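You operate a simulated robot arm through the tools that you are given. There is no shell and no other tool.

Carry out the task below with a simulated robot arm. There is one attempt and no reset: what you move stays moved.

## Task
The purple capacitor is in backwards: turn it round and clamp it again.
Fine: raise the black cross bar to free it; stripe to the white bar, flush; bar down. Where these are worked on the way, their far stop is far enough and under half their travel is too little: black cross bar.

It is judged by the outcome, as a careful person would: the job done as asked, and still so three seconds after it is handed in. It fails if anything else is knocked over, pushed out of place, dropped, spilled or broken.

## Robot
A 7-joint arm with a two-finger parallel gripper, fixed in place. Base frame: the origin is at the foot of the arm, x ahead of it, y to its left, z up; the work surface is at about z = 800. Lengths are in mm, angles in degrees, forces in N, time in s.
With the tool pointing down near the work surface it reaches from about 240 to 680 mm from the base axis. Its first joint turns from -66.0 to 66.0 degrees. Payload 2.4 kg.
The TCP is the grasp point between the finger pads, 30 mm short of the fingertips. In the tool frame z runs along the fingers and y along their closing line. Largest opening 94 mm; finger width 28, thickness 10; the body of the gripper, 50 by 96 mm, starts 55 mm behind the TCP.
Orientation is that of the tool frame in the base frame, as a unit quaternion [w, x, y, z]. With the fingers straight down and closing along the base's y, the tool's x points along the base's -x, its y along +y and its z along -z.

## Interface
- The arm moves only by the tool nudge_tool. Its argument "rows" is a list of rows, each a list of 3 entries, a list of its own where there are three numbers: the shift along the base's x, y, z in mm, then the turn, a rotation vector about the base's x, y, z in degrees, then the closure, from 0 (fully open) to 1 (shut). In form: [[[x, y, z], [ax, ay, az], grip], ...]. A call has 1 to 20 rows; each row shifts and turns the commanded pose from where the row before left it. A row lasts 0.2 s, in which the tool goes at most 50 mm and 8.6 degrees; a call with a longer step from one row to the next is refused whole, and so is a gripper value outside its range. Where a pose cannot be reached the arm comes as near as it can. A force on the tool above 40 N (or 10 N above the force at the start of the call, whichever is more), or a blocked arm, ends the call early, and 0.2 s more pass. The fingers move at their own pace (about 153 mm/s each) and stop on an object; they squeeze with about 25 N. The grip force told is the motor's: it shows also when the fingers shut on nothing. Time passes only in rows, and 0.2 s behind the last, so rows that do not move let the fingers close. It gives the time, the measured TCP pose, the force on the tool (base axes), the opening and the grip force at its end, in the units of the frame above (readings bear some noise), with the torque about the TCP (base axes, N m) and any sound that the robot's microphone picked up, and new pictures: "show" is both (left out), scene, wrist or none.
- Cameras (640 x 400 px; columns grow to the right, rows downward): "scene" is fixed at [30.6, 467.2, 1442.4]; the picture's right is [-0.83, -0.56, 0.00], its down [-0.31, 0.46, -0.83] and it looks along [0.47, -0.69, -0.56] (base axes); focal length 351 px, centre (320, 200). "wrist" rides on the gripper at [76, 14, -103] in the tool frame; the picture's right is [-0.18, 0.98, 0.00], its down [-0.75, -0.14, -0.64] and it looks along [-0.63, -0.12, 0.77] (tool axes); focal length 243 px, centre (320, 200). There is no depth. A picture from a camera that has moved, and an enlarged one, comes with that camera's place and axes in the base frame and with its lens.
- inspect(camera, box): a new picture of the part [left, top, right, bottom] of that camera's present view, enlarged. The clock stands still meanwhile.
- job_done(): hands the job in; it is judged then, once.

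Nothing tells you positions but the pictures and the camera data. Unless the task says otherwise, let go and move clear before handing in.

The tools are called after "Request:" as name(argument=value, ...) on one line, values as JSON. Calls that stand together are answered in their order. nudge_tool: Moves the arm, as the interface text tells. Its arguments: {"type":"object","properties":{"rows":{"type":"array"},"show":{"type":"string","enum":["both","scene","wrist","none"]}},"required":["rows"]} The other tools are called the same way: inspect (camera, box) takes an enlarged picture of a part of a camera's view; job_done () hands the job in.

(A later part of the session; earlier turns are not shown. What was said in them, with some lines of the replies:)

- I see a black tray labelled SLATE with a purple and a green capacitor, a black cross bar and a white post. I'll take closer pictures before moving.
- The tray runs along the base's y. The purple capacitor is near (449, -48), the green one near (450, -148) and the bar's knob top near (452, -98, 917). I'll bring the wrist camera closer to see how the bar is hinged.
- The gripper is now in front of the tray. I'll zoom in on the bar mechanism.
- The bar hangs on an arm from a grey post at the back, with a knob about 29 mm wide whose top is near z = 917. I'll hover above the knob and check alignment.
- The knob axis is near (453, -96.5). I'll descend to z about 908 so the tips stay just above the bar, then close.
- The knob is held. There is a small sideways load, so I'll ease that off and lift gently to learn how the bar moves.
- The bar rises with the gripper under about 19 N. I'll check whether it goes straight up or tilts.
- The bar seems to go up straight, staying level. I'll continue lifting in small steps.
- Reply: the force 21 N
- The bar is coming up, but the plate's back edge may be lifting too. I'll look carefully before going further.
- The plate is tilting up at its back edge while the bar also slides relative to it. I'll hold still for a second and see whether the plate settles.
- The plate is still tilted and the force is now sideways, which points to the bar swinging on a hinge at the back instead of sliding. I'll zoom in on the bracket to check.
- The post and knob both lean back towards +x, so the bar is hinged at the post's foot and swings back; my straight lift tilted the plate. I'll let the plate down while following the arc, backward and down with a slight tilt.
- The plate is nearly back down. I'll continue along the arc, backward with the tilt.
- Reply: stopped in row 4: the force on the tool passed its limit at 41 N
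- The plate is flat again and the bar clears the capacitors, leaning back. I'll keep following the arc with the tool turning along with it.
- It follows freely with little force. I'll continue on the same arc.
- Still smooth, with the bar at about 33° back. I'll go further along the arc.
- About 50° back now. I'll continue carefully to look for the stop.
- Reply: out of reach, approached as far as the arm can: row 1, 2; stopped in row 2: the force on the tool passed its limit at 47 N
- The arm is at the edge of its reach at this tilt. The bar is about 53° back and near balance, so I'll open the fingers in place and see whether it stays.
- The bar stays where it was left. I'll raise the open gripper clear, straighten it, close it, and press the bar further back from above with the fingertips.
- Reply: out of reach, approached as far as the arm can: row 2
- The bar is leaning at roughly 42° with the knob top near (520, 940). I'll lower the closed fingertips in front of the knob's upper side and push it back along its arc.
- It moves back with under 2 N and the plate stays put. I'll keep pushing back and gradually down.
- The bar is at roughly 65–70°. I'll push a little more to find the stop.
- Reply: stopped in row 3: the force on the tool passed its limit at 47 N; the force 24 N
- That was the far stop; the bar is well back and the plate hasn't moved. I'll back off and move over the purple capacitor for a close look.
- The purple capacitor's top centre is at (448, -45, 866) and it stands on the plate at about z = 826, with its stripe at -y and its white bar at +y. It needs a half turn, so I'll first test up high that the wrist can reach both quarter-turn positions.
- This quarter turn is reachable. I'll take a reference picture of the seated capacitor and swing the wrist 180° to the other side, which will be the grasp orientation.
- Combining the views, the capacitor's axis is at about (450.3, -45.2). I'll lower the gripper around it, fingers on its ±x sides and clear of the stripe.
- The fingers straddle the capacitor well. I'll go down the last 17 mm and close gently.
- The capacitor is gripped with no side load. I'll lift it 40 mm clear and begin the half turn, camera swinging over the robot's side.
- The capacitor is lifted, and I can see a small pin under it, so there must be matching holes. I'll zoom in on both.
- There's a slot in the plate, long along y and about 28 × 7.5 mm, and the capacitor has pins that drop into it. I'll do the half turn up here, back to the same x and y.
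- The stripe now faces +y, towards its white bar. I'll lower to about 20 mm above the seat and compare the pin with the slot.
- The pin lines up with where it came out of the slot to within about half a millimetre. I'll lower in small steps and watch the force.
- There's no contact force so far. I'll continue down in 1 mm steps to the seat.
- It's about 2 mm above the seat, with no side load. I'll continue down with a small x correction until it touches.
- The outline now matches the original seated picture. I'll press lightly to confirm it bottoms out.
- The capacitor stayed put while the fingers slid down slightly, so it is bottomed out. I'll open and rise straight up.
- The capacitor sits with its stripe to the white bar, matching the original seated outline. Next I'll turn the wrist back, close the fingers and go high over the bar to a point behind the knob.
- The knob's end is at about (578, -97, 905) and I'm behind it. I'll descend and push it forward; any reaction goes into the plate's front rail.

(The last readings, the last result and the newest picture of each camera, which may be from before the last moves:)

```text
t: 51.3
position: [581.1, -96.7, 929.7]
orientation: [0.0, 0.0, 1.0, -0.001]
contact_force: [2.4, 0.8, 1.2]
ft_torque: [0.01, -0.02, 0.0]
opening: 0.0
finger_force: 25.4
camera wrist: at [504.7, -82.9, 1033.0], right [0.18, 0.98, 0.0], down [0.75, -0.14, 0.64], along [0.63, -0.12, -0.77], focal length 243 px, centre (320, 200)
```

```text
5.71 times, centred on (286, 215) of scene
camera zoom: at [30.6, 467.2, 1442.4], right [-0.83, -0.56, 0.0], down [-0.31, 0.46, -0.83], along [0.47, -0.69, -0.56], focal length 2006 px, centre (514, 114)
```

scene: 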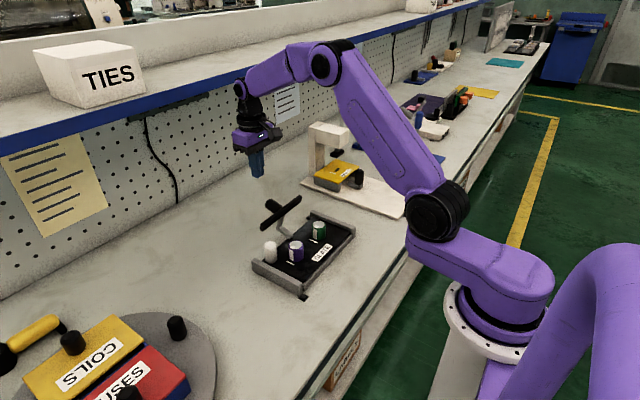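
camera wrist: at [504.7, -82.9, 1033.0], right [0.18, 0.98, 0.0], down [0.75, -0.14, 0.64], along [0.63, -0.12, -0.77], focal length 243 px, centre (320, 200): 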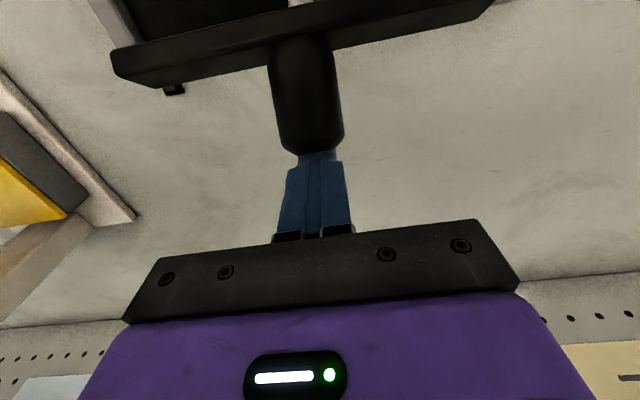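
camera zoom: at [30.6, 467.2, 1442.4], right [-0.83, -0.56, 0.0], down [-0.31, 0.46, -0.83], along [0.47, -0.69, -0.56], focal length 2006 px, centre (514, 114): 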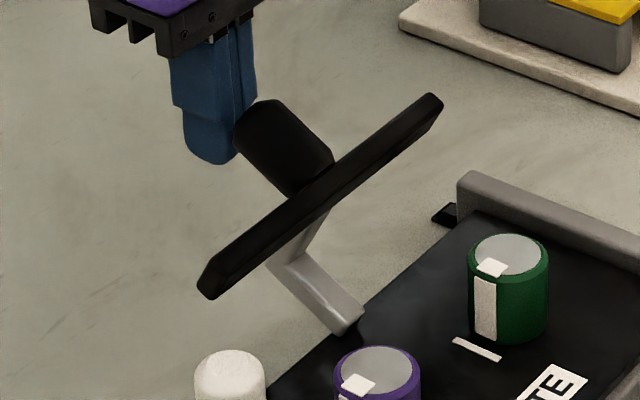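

It swings forward easily. I'll keep pushing.

Request:
nudge_tool(rows=[[[-6, 0, 0], [0, 0, 0], 1], [[-6, 0, 0], [0, 0, 0], 1], [[-6, 0, 0], [0, 0, 0], 1], [[-6, 0, 0], [0, 0, 0], 1], [[-6, 0, 0], [0, 0, 0], 1], [[-6, 0, 0], [0, 0, 0], 1]], show="wrist")

Request:
inspect(camera="scene", box=[240, 180, 352, 250])

```text
t: 52.7
position: [549.8, -96.6, 932.6]
orientation: [0.007, -0.001, 1.0, -0.001]
contact_force: [9.2, -0.5, 33.9]
ft_torque: [0.16, 0.44, -0.04]
opening: 0.1
finger_force: 24.9
camera wrist: at [471.4, -82.8, 1035.3], right [0.18, 0.98, 0.0], down [0.74, -0.14, 0.65], along [0.64, -0.12, -0.76], focal length 243 px, centre (320, 200)
```

wrist: 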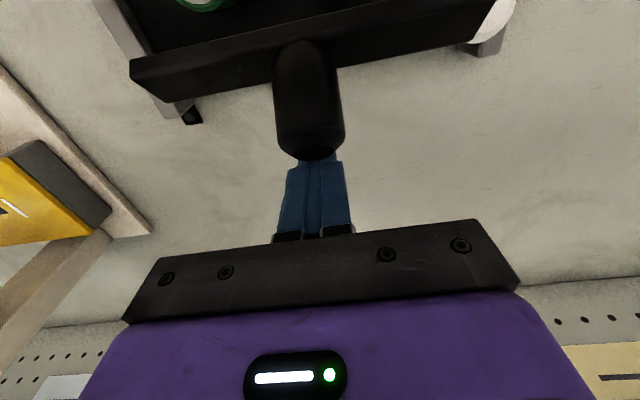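

```text
5.71 times, centred on (296, 215) of scene
camera zoom: at [30.3, 467.3, 1442.4], right [-0.83, -0.56, 0.0], down [-0.31, 0.46, -0.83], along [0.47, -0.69, -0.56], focal length 2006 px, centre (457, 114)
```

zoom: 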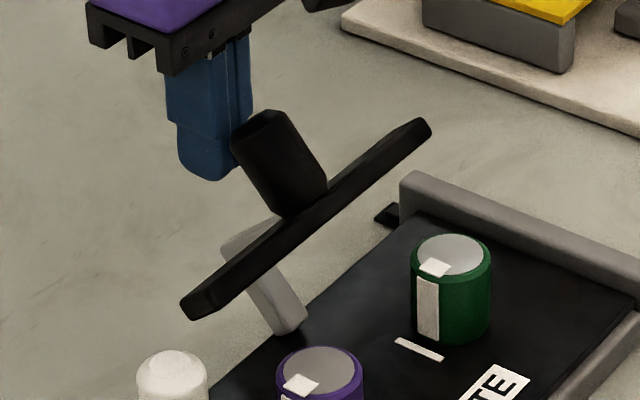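

The fingertips are stuck to the rising knob edge and building an upward load of 34 N. I'll relieve that and follow the knob's arc instead of pushing flat.

Request:
nudge_tool(rows=[[[2, 0, 3], [0, 0, 0], 1], [[1, 0, 3], [0, 0, 0], 1], [[0, 0, 0], [0, 0, 0], 1]], show="none")

Request:
nudge_tool(rows=[[[-5, 0, 1.5], [0, 0, 0], 1], [[-5, 0, 1.5], [0, 0, 0], 1], [[-5, 0, 1.3], [0, 0, 0], 1], [[-5, 0, 1], [0, 0, 0], 1]], show="wrist")

Request:
inspect(camera="scene", box=[240, 180, 352, 250])

```text
t: 53.5
position: [549.3, -98.1, 937.1]
orientation: [0.0, 0.0, 1.0, -0.001]
contact_force: [0.4, 0.5, -0.2]
ft_torque: [-0.02, 0.03, 0.03]
opening: 0.1
finger_force: 24.9
```

```text
t: 54.5
position: [528.7, -98.0, 942.3]
orientation: [0.001, 0.0, 1.0, -0.001]
contact_force: [2.2, 0.9, 0.3]
ft_torque: [0.02, 0.01, -0.01]
opening: 0.1
finger_force: 25.5
camera wrist: at [452.3, -83.4, 1044.8], right [0.18, 0.98, 0.0], down [0.75, -0.14, 0.64], along [0.63, -0.12, -0.76], focal length 243 px, centre (320, 200)
```

wrist: 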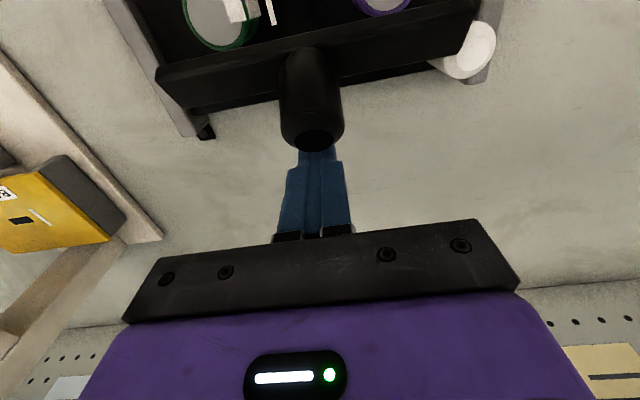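

```text
5.71 times, centred on (296, 215) of scene
camera zoom: at [30.6, 467.2, 1442.4], right [-0.83, -0.56, 0.0], down [-0.31, 0.46, -0.83], along [0.47, -0.69, -0.56], focal length 2006 px, centre (457, 114)
```

zoom: 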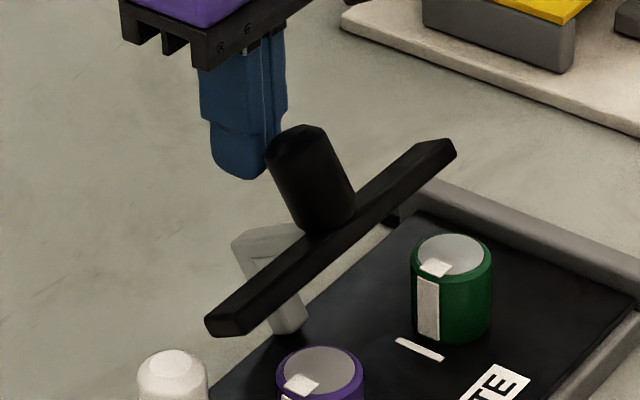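

The bar is now at about 26° from closed. To lower it under control I'll grip the knob again, using the pose that matched this angle on the way up.

Request:
nudge_tool(rows=[[[8, 0, 2], [0, 0, 0], 1], [[3, 1, 28], [0, 0, 0], 1], [[0, 1, 30], [0, 0, 0], 0.5], [[-8, 0, 0], [0, 7.5, 0], 0], [[-10, 0, -8], [0, 7.5, 0], 0], [[-9.5, 0.5, -8], [0, 7, 0], 0], [[0, 0, 0], [0, 0, 0], 0]], show="both")

Request:
inspect(camera="scene", box=[240, 180, 352, 250])

```text
t: 56.1
position: [512.4, -94.5, 985.9]
orientation: [-0.19, -0.001, 0.982, -0.001]
contact_force: [-0.3, -0.1, -0.5]
ft_torque: [-0.02, 0.02, 0.01]
opening: 94.1
finger_force: 0.1
camera wrist: at [479.9, -79.8, 1109.9], right [0.17, 0.98, -0.07], down [0.94, -0.14, 0.31], along [0.3, -0.12, -0.95], focal length 243 px, centre (320, 200)
```

scene: 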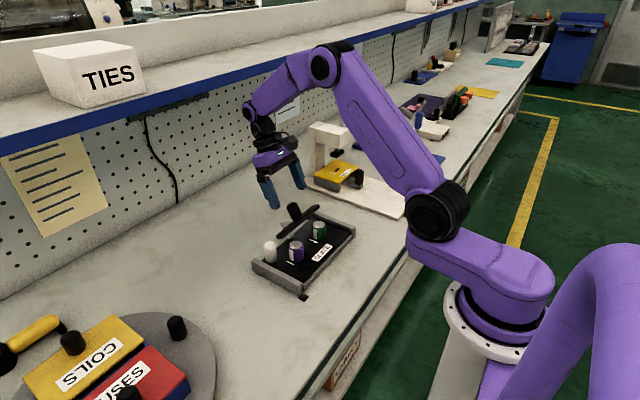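
wrist: 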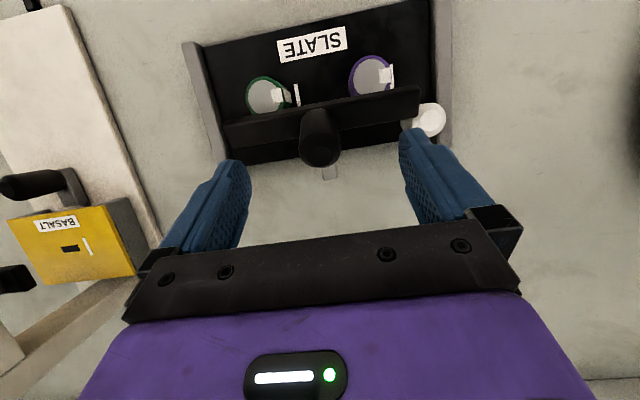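

```text
5.71 times, centred on (296, 215) of scene
camera zoom: at [30.6, 467.2, 1442.4], right [-0.83, -0.56, 0.0], down [-0.31, 0.46, -0.83], along [0.47, -0.69, -0.56], focal length 2006 px, centre (457, 114)
```

zoom: 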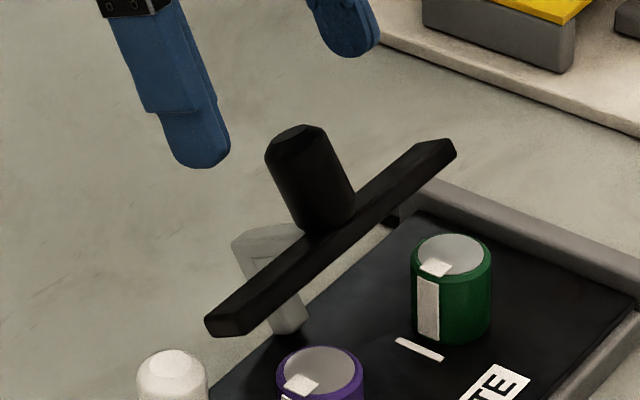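

The knob top is at about (498, -96, 938), in line with the fingers. I'll descend along the tool axis and grip.

Request:
nudge_tool(rows=[[[-4.6, -0.5, -14], [0, 0, 0], 0], [[-4.6, -0.5, -14], [0, 0, 0], 0], [[-4.6, 0, -14], [0, 0, 0], 0], [[-4.6, 0, -13], [0, 0, 0], 0], [[0, 0, 0], [0, 0, 0], 0.4], [[0, 0, 0], [0, 0, 0], 0.6], [[0, 0, 0], [0, 0, 0], 1], [[0, 0, 0], [0, 0, 0], 1]], show="wrist")

Request:
inspect(camera="scene", box=[240, 180, 352, 250])

```text
t: 57.9
position: [493.9, -95.8, 929.8]
orientation: [-0.19, 0.001, 0.982, -0.001]
contact_force: [-0.3, -5.3, -2.1]
ft_torque: [0.56, -0.02, -0.31]
opening: 29.6
finger_force: 45.0
camera wrist: at [461.8, -81.1, 1054.1], right [0.17, 0.98, -0.07], down [0.94, -0.14, 0.32], along [0.3, -0.12, -0.95], focal length 243 px, centre (320, 200)
```

wrist: 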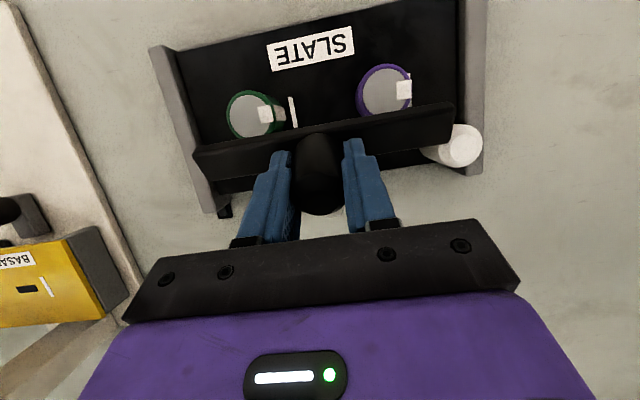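

```text
5.71 times, centred on (296, 215) of scene
camera zoom: at [30.6, 467.0, 1442.5], right [-0.83, -0.56, 0.0], down [-0.31, 0.46, -0.83], along [0.47, -0.69, -0.56], focal length 2006 px, centre (457, 114)
```

zoom: 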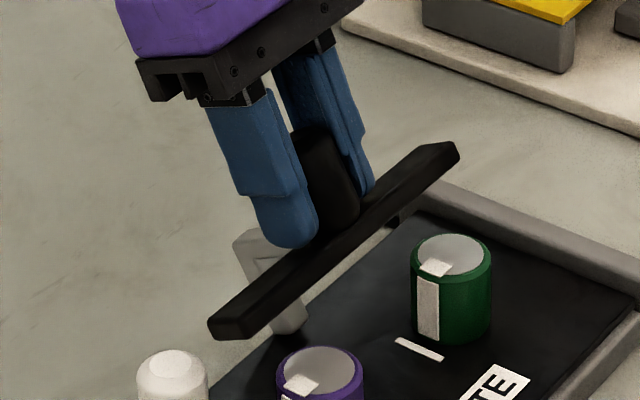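

The knob is gripped. I'll follow the arc forward and down, unwinding the tilt.

Request:
nudge_tool(rows=[[[-4.4, -0.5, -1.5], [0, -2.3, 0], 1], [[-4.4, 0, -1.3], [0, -2.3, 0], 1], [[-4.3, 0, -1.5], [0, -2.3, 0], 1], [[-4.2, 0, -1.7], [0, -2.3, 0], 1], [[-4.2, 0, -1.9], [0, -2.3, 0], 1]], show="none")

Request:
inspect(camera="scene", box=[240, 190, 352, 260])

```text
t: 59.1
position: [474.4, -95.7, 922.7]
orientation: [-0.088, 0.0, 0.996, -0.001]
contact_force: [-0.6, 0.8, 30.9]
ft_torque: [0.74, -0.93, -0.31]
opening: 29.5
finger_force: 45.4
```

```text
5.71 times, centred on (296, 225) of scene
camera zoom: at [30.0, 467.3, 1442.4], right [-0.83, -0.56, 0.0], down [-0.31, 0.46, -0.83], along [0.47, -0.69, -0.56], focal length 2006 px, centre (457, 57)
```

zoom: 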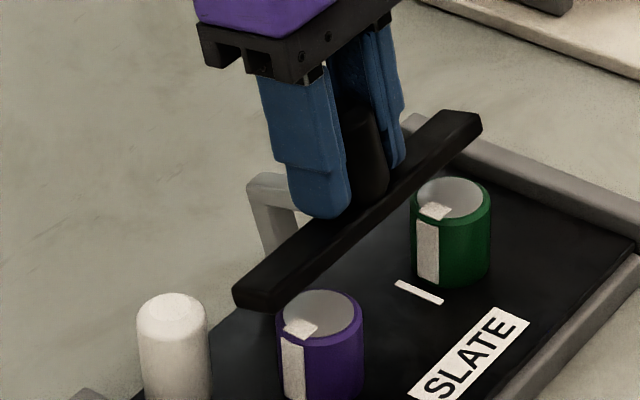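

The bar follows, but I'm pressing down with 31 N. I'll ease up a little before going on.

Request:
nudge_tool(rows=[[[0, 0, 1.5], [0, -1, 0], 1], [[0, 0, 1], [0, -1, 0], 1], [[0, 0, 0], [0, 0, 0], 1]], show="none")

```text
t: 59.9
position: [471.8, -94.7, 923.9]
orientation: [-0.076, -0.001, 0.997, 0.0]
contact_force: [2.2, 0.6, -18.8]
ft_torque: [0.61, 0.3, -0.05]
opening: 29.3
finger_force: 44.8
```

Request:
nudge_tool(rows=[[[-3.9, 0, -2.8], [0, -2, 0], 1], [[-3.9, 0, -2.2], [0, -2, 0], 1], [[0, 0, 0], [0, 0, 0], 1]], show="none")

```text
t: 60.7
position: [465.7, -95.5, 919.3]
orientation: [-0.038, 0.0, 0.999, -0.001]
contact_force: [-6.4, 2.0, 10.8]
ft_torque: [0.7, 0.27, -0.04]
opening: 29.5
finger_force: 45.0
```

Request:
nudge_tool(rows=[[[-3.8, 0, -1.8], [0, -2, 0], 1], [[-3.8, 0, -2.5], [0, -2, 0], 1], [[0, 0, 0], [0, 0, 0], 1]], show="none")

Request:
inspect(camera="scene", box=[240, 190, 352, 260])

```text
t: 61.5
position: [458.8, -95.2, 915.7]
orientation: [-0.001, 0.001, 1.0, -0.002]
contact_force: [4.3, 4.6, 5.3]
ft_torque: [0.78, -0.53, -0.2]
opening: 29.4
finger_force: 44.9
```

```text
5.71 times, centred on (296, 225) of scene
camera zoom: at [30.6, 467.3, 1442.4], right [-0.83, -0.56, 0.0], down [-0.31, 0.46, -0.83], along [0.47, -0.69, -0.56], focal length 2006 px, centre (457, 57)
```

zoom: 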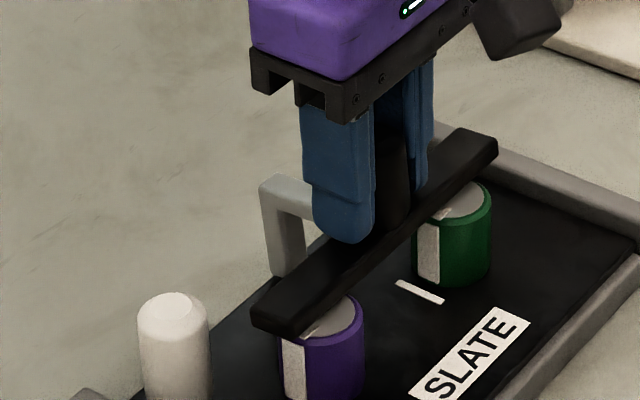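

The bar is nearly down on the capacitors. I'll take the last few millimetres.

Request:
nudge_tool(rows=[[[-2, 0, -1.6], [0, 0, 0], 1], [[-2, 0, -1.8], [0, 0, 0], 1], [[-1.5, 0, -1.5], [0, 0, 0], 1], [[0, 0, 0], [0, 0, 0], 1]], show="wrist")

Request:
inspect(camera="scene", box=[250, 205, 330, 265])

```text
t: 62.5
position: [452.5, -95.2, 910.5]
orientation: [-0.002, -0.001, 1.0, -0.002]
contact_force: [8.0, 7.0, 12.7]
ft_torque: [0.86, -1.34, -0.14]
opening: 29.3
finger_force: 44.7
camera wrist: at [376.4, -81.2, 1014.1], right [0.18, 0.98, 0.0], down [0.76, -0.14, 0.64], along [0.63, -0.12, -0.77], focal length 243 px, centre (320, 200)
```

wrist: 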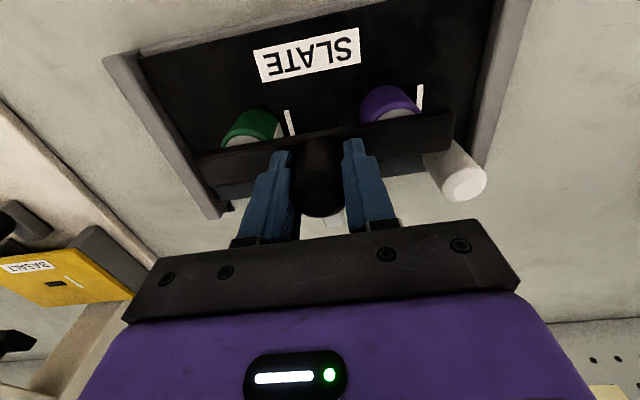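

```text
6.67 times, centred on (290, 235) of scene
camera zoom: at [30.6, 467.3, 1442.4], right [-0.83, -0.56, 0.0], down [-0.31, 0.46, -0.83], along [0.47, -0.69, -0.56], focal length 2341 px, centre (520, -33)
```

zoom: 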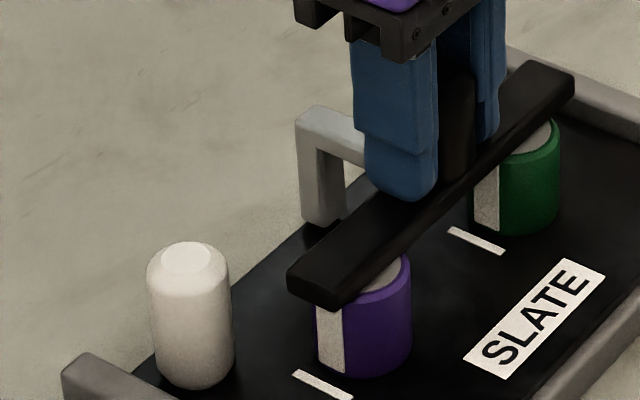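

The bar looks almost fully down. I'll release the knob, rise, and check against the original picture.

Request:
nudge_tool(rows=[[[0, 0, 0], [0, 0, 0], 0.6], [[0, 0, 0], [0, 0, 0], 0.2], [[0, 0, 0], [0, 0, 0], 0], [[0, 0, 15], [0, 0, 0], 0], [[0, 0, 30], [0, 0, 0], 0], [[0, 0, 15], [0, 0, 0], 0.6], [[0, 0, 0], [0, 0, 0], 1]], show="wrist")

Request:
inspect(camera="scene", box=[250, 205, 330, 265])

Request:
inspect(camera="scene", box=[240, 200, 370, 300])

```text
t: 63.0
position: [450.2, -98.1, 911.0]
orientation: [-0.007, 0.004, 1.0, 0.0]
contact_force: [-0.8, -1.4, 3.6]
ft_torque: [0.04, -0.02, 0.06]
opening: 74.8
finger_force: 0.1
stopped in row 2: the force on the tool passed its limit at 56 N (the readings are from after the stop); the commanded pose is now the measured one
camera wrist: at [374.3, -83.9, 1014.3], right [0.19, 0.98, 0.0], down [0.76, -0.14, 0.63], along [0.62, -0.12, -0.77], focal length 243 px, centre (320, 200)
```

wrist: 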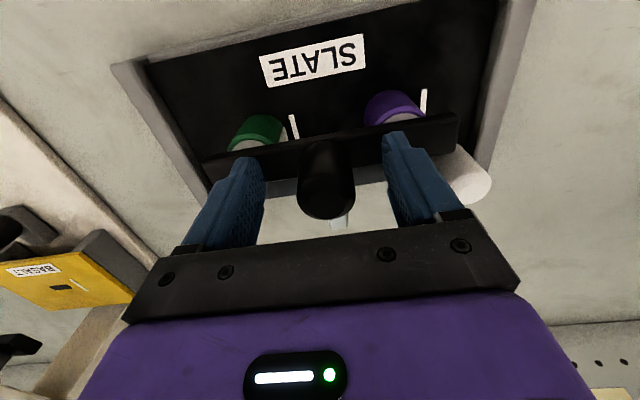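

```text
6.67 times, centred on (290, 235) of scene
camera zoom: at [30.5, 467.1, 1442.4], right [-0.83, -0.56, 0.0], down [-0.31, 0.46, -0.83], along [0.47, -0.69, -0.56], focal length 2341 px, centre (520, -33)
```

zoom: 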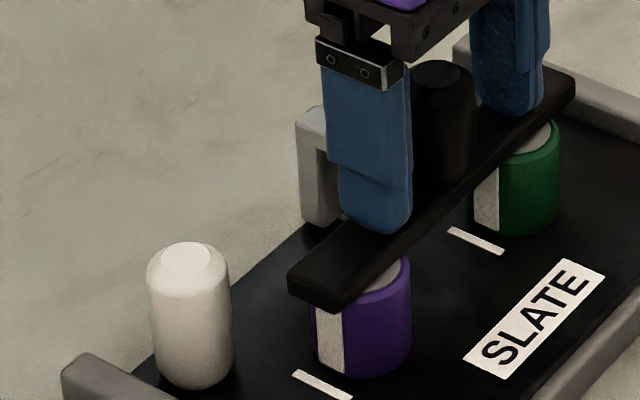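

```text
4.00 times, centred on (305, 250) of scene
camera zoom: at [30.5, 467.1, 1442.4], right [-0.83, -0.56, 0.0], down [-0.31, 0.46, -0.83], along [0.47, -0.69, -0.56], focal length 1405 px, centre (380, 0)
```

zoom: 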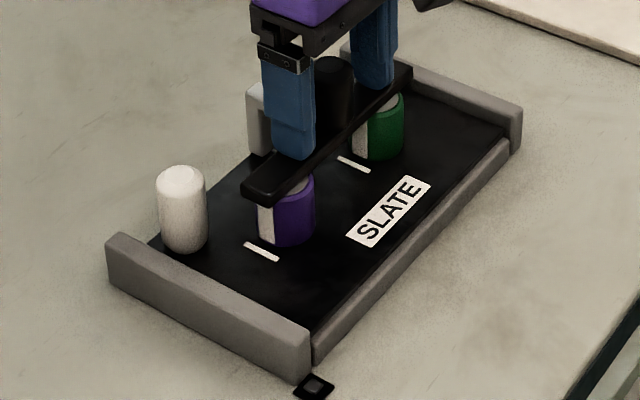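

Stored force let go with a small jerk, but the plate, capacitors and bar are all in place. I'll rise clear, close, and press the knob top gently to be sure the bar is fully down.

Request:
nudge_tool(rows=[[[0, 0, 15], [0, 0, 0], 0], [[0, 0, 25], [0, 0, 0], 0], [[1, 1, 20], [0, 0, 0], 0], [[1, 1, 0], [0, 0, 0], 0.6], [[0, 0, 0], [0, 0, 0], 1], [[0, 0, 0], [0, 0, 0], 1]], show="wrist")

Request:
inspect(camera="scene", box=[250, 205, 330, 265])

Request:
inspect(camera="wrist", box=[190, 20, 490, 200])

```text
t: 64.4
position: [451.5, -94.8, 968.8]
orientation: [-0.007, 0.002, 1.0, -0.001]
contact_force: [-0.2, -0.5, 0.6]
ft_torque: [-0.01, -0.01, -0.03]
opening: 0.1
finger_force: 25.1
camera wrist: at [376.0, -81.0, 1073.7], right [0.19, 0.98, 0.0], down [0.76, -0.14, 0.63], along [0.62, -0.12, -0.78], focal length 243 px, centre (320, 200)
```

wrist: 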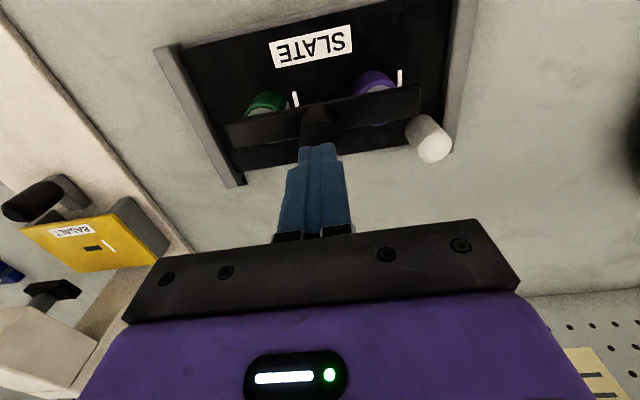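

```text
6.67 times, centred on (290, 235) of scene
camera zoom: at [30.6, 467.2, 1442.4], right [-0.83, -0.56, 0.0], down [-0.31, 0.46, -0.83], along [0.47, -0.69, -0.56], focal length 2341 px, centre (520, -33)
```

zoom: 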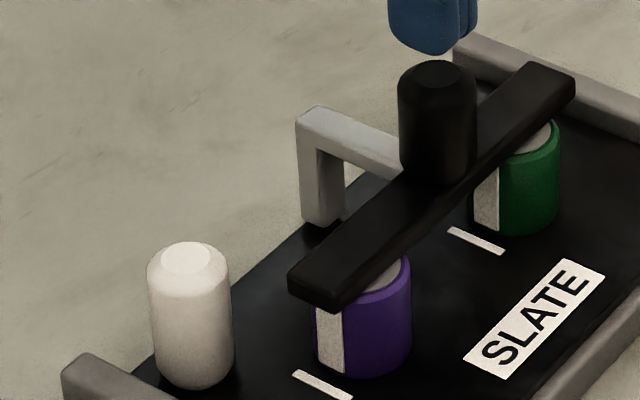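

```text
2.13 times, centred on (340, 110) of wrist
camera zoom: at [376.0, -81.0, 1073.7], right [0.19, 0.98, 0.0], down [0.76, -0.14, 0.63], along [0.62, -0.12, -0.78], focal length 518 px, centre (277, 392)
```

zoom: 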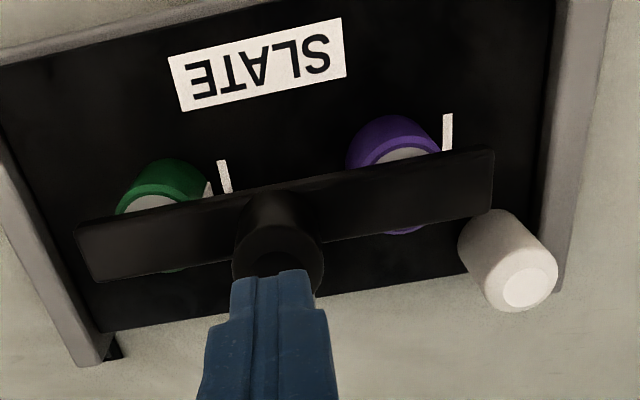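

The bar now matches its original closed picture and both stripes face their white bars. One gentle press on the knob will confirm the clamp.

Request:
nudge_tool(rows=[[[1.5, -1, -10], [0, 0, 0], 1], [[0, 0, -7], [0, 0, 0], 1], [[0, 0, -2], [0, 0, 0], 1], [[0, 0, -1.5], [0, 0, 0], 1], [[0, 0, 0], [0, 0, 0], 1]], show="none")

```text
t: 65.2
position: [453.0, -96.4, 955.5]
orientation: [-0.006, 0.001, 1.0, 0.0]
contact_force: [-6.4, 0.7, 14.4]
ft_torque: [0.07, 0.02, 0.02]
opening: 0.0
finger_force: 25.4
stopped in row 3: the force on the tool passed its limit at 48 N (the readings are from after the stop); the commanded pose is now the measured one
```

The knob is solid underfoot, so the bar is fully down. I'll retreat well clear and take final pictures.

Request:
nudge_tool(rows=[[[0, 0, 15], [0, 0, 0], 1], [[-5, 0, 30], [0, 0, 0], 0.6], [[-20, 0, 40], [0, 0, 0], 0.2], [[-30, 10, 40], [0, 0, 0], 0], [[-20, 10, 30], [0, 0, 0], 0], [[0, 0, 0], [0, 0, 0], 0]], show="both")

Request:
inspect(camera="scene", box=[250, 205, 330, 265])

Request:
inspect(camera="scene", box=[240, 200, 370, 300])

Request:
inspect(camera="wrist", box=[205, 40, 405, 170])

```text
refused: row 4 steps farther than a row can; nothing moved
```

```text
6.67 times, centred on (290, 235) of scene
camera zoom: at [30.2, 467.2, 1442.4], right [-0.83, -0.56, 0.0], down [-0.31, 0.46, -0.83], along [0.47, -0.69, -0.56], focal length 2341 px, centre (520, -33)
```

zoom: 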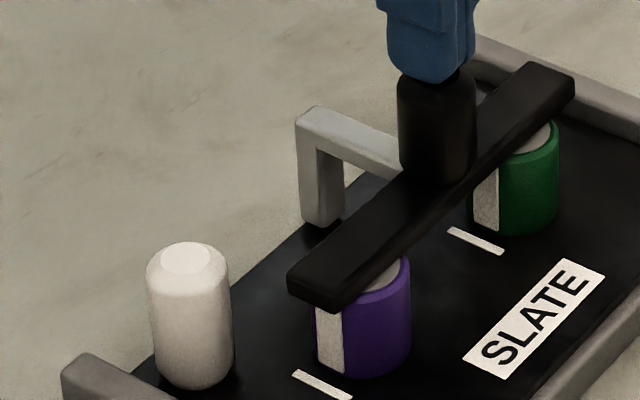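

```text
4.00 times, centred on (305, 250) of scene
camera zoom: at [30.2, 467.2, 1442.4], right [-0.83, -0.56, 0.0], down [-0.31, 0.46, -0.83], along [0.47, -0.69, -0.56], focal length 1405 px, centre (380, 0)
```

zoom: 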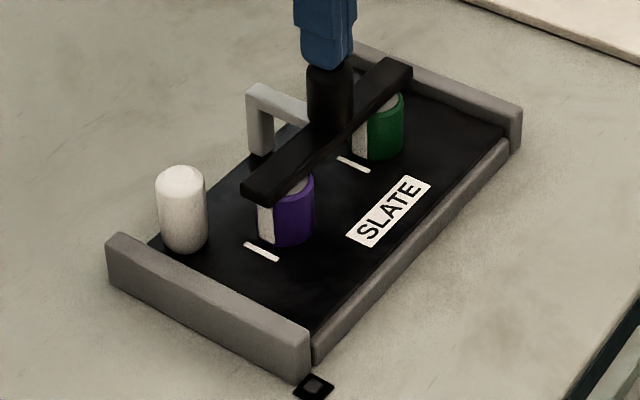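

```text
3.08 times, centred on (305, 105) of wrist
camera zoom: at [377.7, -82.3, 1059.0], right [0.19, 0.98, 0.0], down [0.76, -0.14, 0.63], along [0.62, -0.12, -0.77], focal length 746 px, centre (366, 492)
```

zoom: 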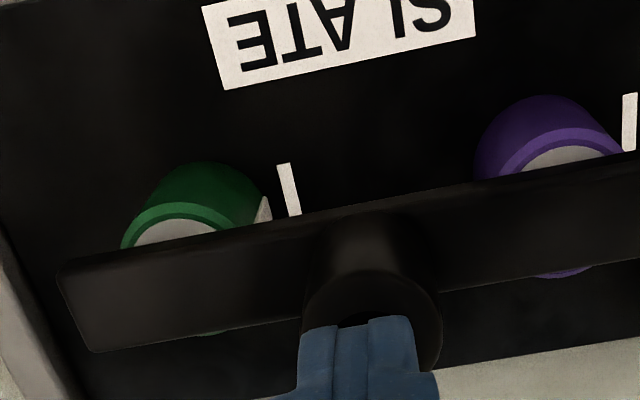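

The bar is down on both capacitors and everything matches the starting layout. That last retreat was refused for too long a step, so I'll back away in shorter ones.

Request:
nudge_tool(rows=[[[0, 0, 15], [0, 0, 0], 1], [[-5, 0, 30], [0, 0, 0], 0.8], [[-15, 0, 35], [0, 0, 0], 0.4], [[-20, 5, 35], [0, 0, 0], 0], [[-20, 5, 30], [0, 0, 0], 0], [[-15, 10, 20], [0, 0, 0], 0], [[0, 0, 0], [0, 0, 0], 0]], show="both")

Request:
inspect(camera="scene", box=[240, 200, 370, 300])

Request:
inspect(camera="wrist", box=[205, 40, 405, 170])

```text
t: 66.8
position: [379.7, -76.0, 1119.5]
orientation: [-0.006, 0.003, 1.0, -0.001]
contact_force: [-0.2, 1.4, -0.5]
ft_torque: [0.02, 0.03, 0.0]
opening: 94.1
finger_force: 0.0
camera wrist: at [303.7, -61.2, 1222.9], right [0.19, 0.98, 0.0], down [0.76, -0.14, 0.63], along [0.62, -0.12, -0.77], focal length 243 px, centre (320, 200)
```

scene: 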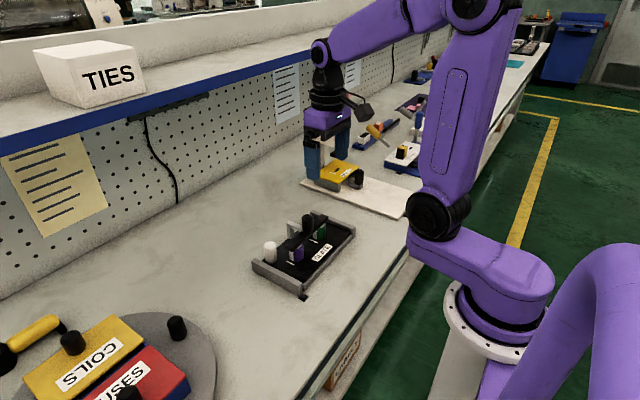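
wrist: 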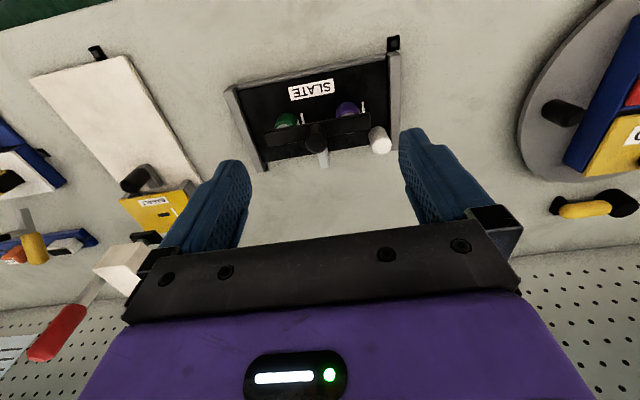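

```text
4.00 times, centred on (305, 250) of scene
camera zoom: at [30.5, 467.2, 1442.4], right [-0.83, -0.56, 0.0], down [-0.31, 0.46, -0.83], along [0.47, -0.69, -0.56], focal length 1405 px, centre (380, 0)
```

zoom: 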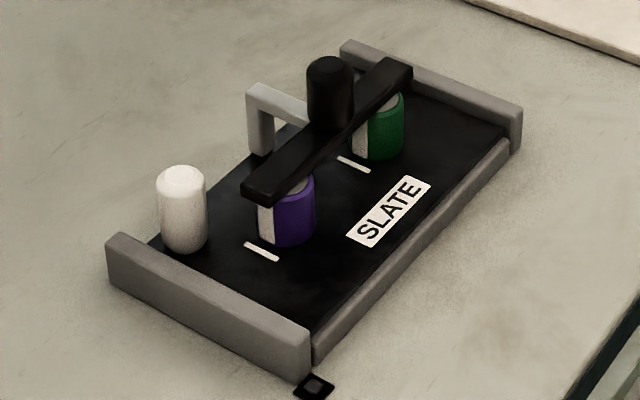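

```text
3.08 times, centred on (305, 105) of wrist
camera zoom: at [303.7, -61.2, 1222.9], right [0.19, 0.98, 0.0], down [0.76, -0.14, 0.63], along [0.62, -0.12, -0.77], focal length 746 px, centre (366, 492)
```

zoom: 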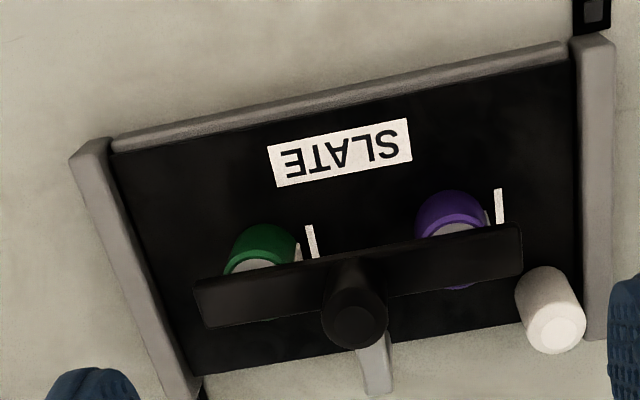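

The purple capacitor is seated with its stripe to the white bar and the cross bar is clamped down. The plate, green capacitor and white post are where they started, and the gripper is clear, so I'm handing the job in.

Request:
job_done()

```text
The job is handed in.
```

The purple capacitor is turned round, with its stripe facing the white bar, and the black cross bar is clamped down on it again. I've handed the job in, but no verdict has come back.

- **Capacitor:** it went back into its slot without any side force. In the pictures it sits where it did before, to within about a millimetre.
- **Cross bar:** it swings on a hinge at the back. I took it back to its far stop to free the capacitor, then brought it down again. It now matches its starting position in the pictures and didn't give when I pressed the knob.
- **Plate tilt:** at first I lifted the bar straight up, which tipped the back edge of the plate up about 14 mm. I let it down again, and nothing shifted or fell.
- **Force peaks:** the force limit stopped the arm five times, at up to 56 N. The highest was when I let go of the knob at the end, and another was the final press on the knob at 48 N.

In the final pictures the plate, green capacitor and white post look to be where they started, and the gripper is open and clear of the tray.
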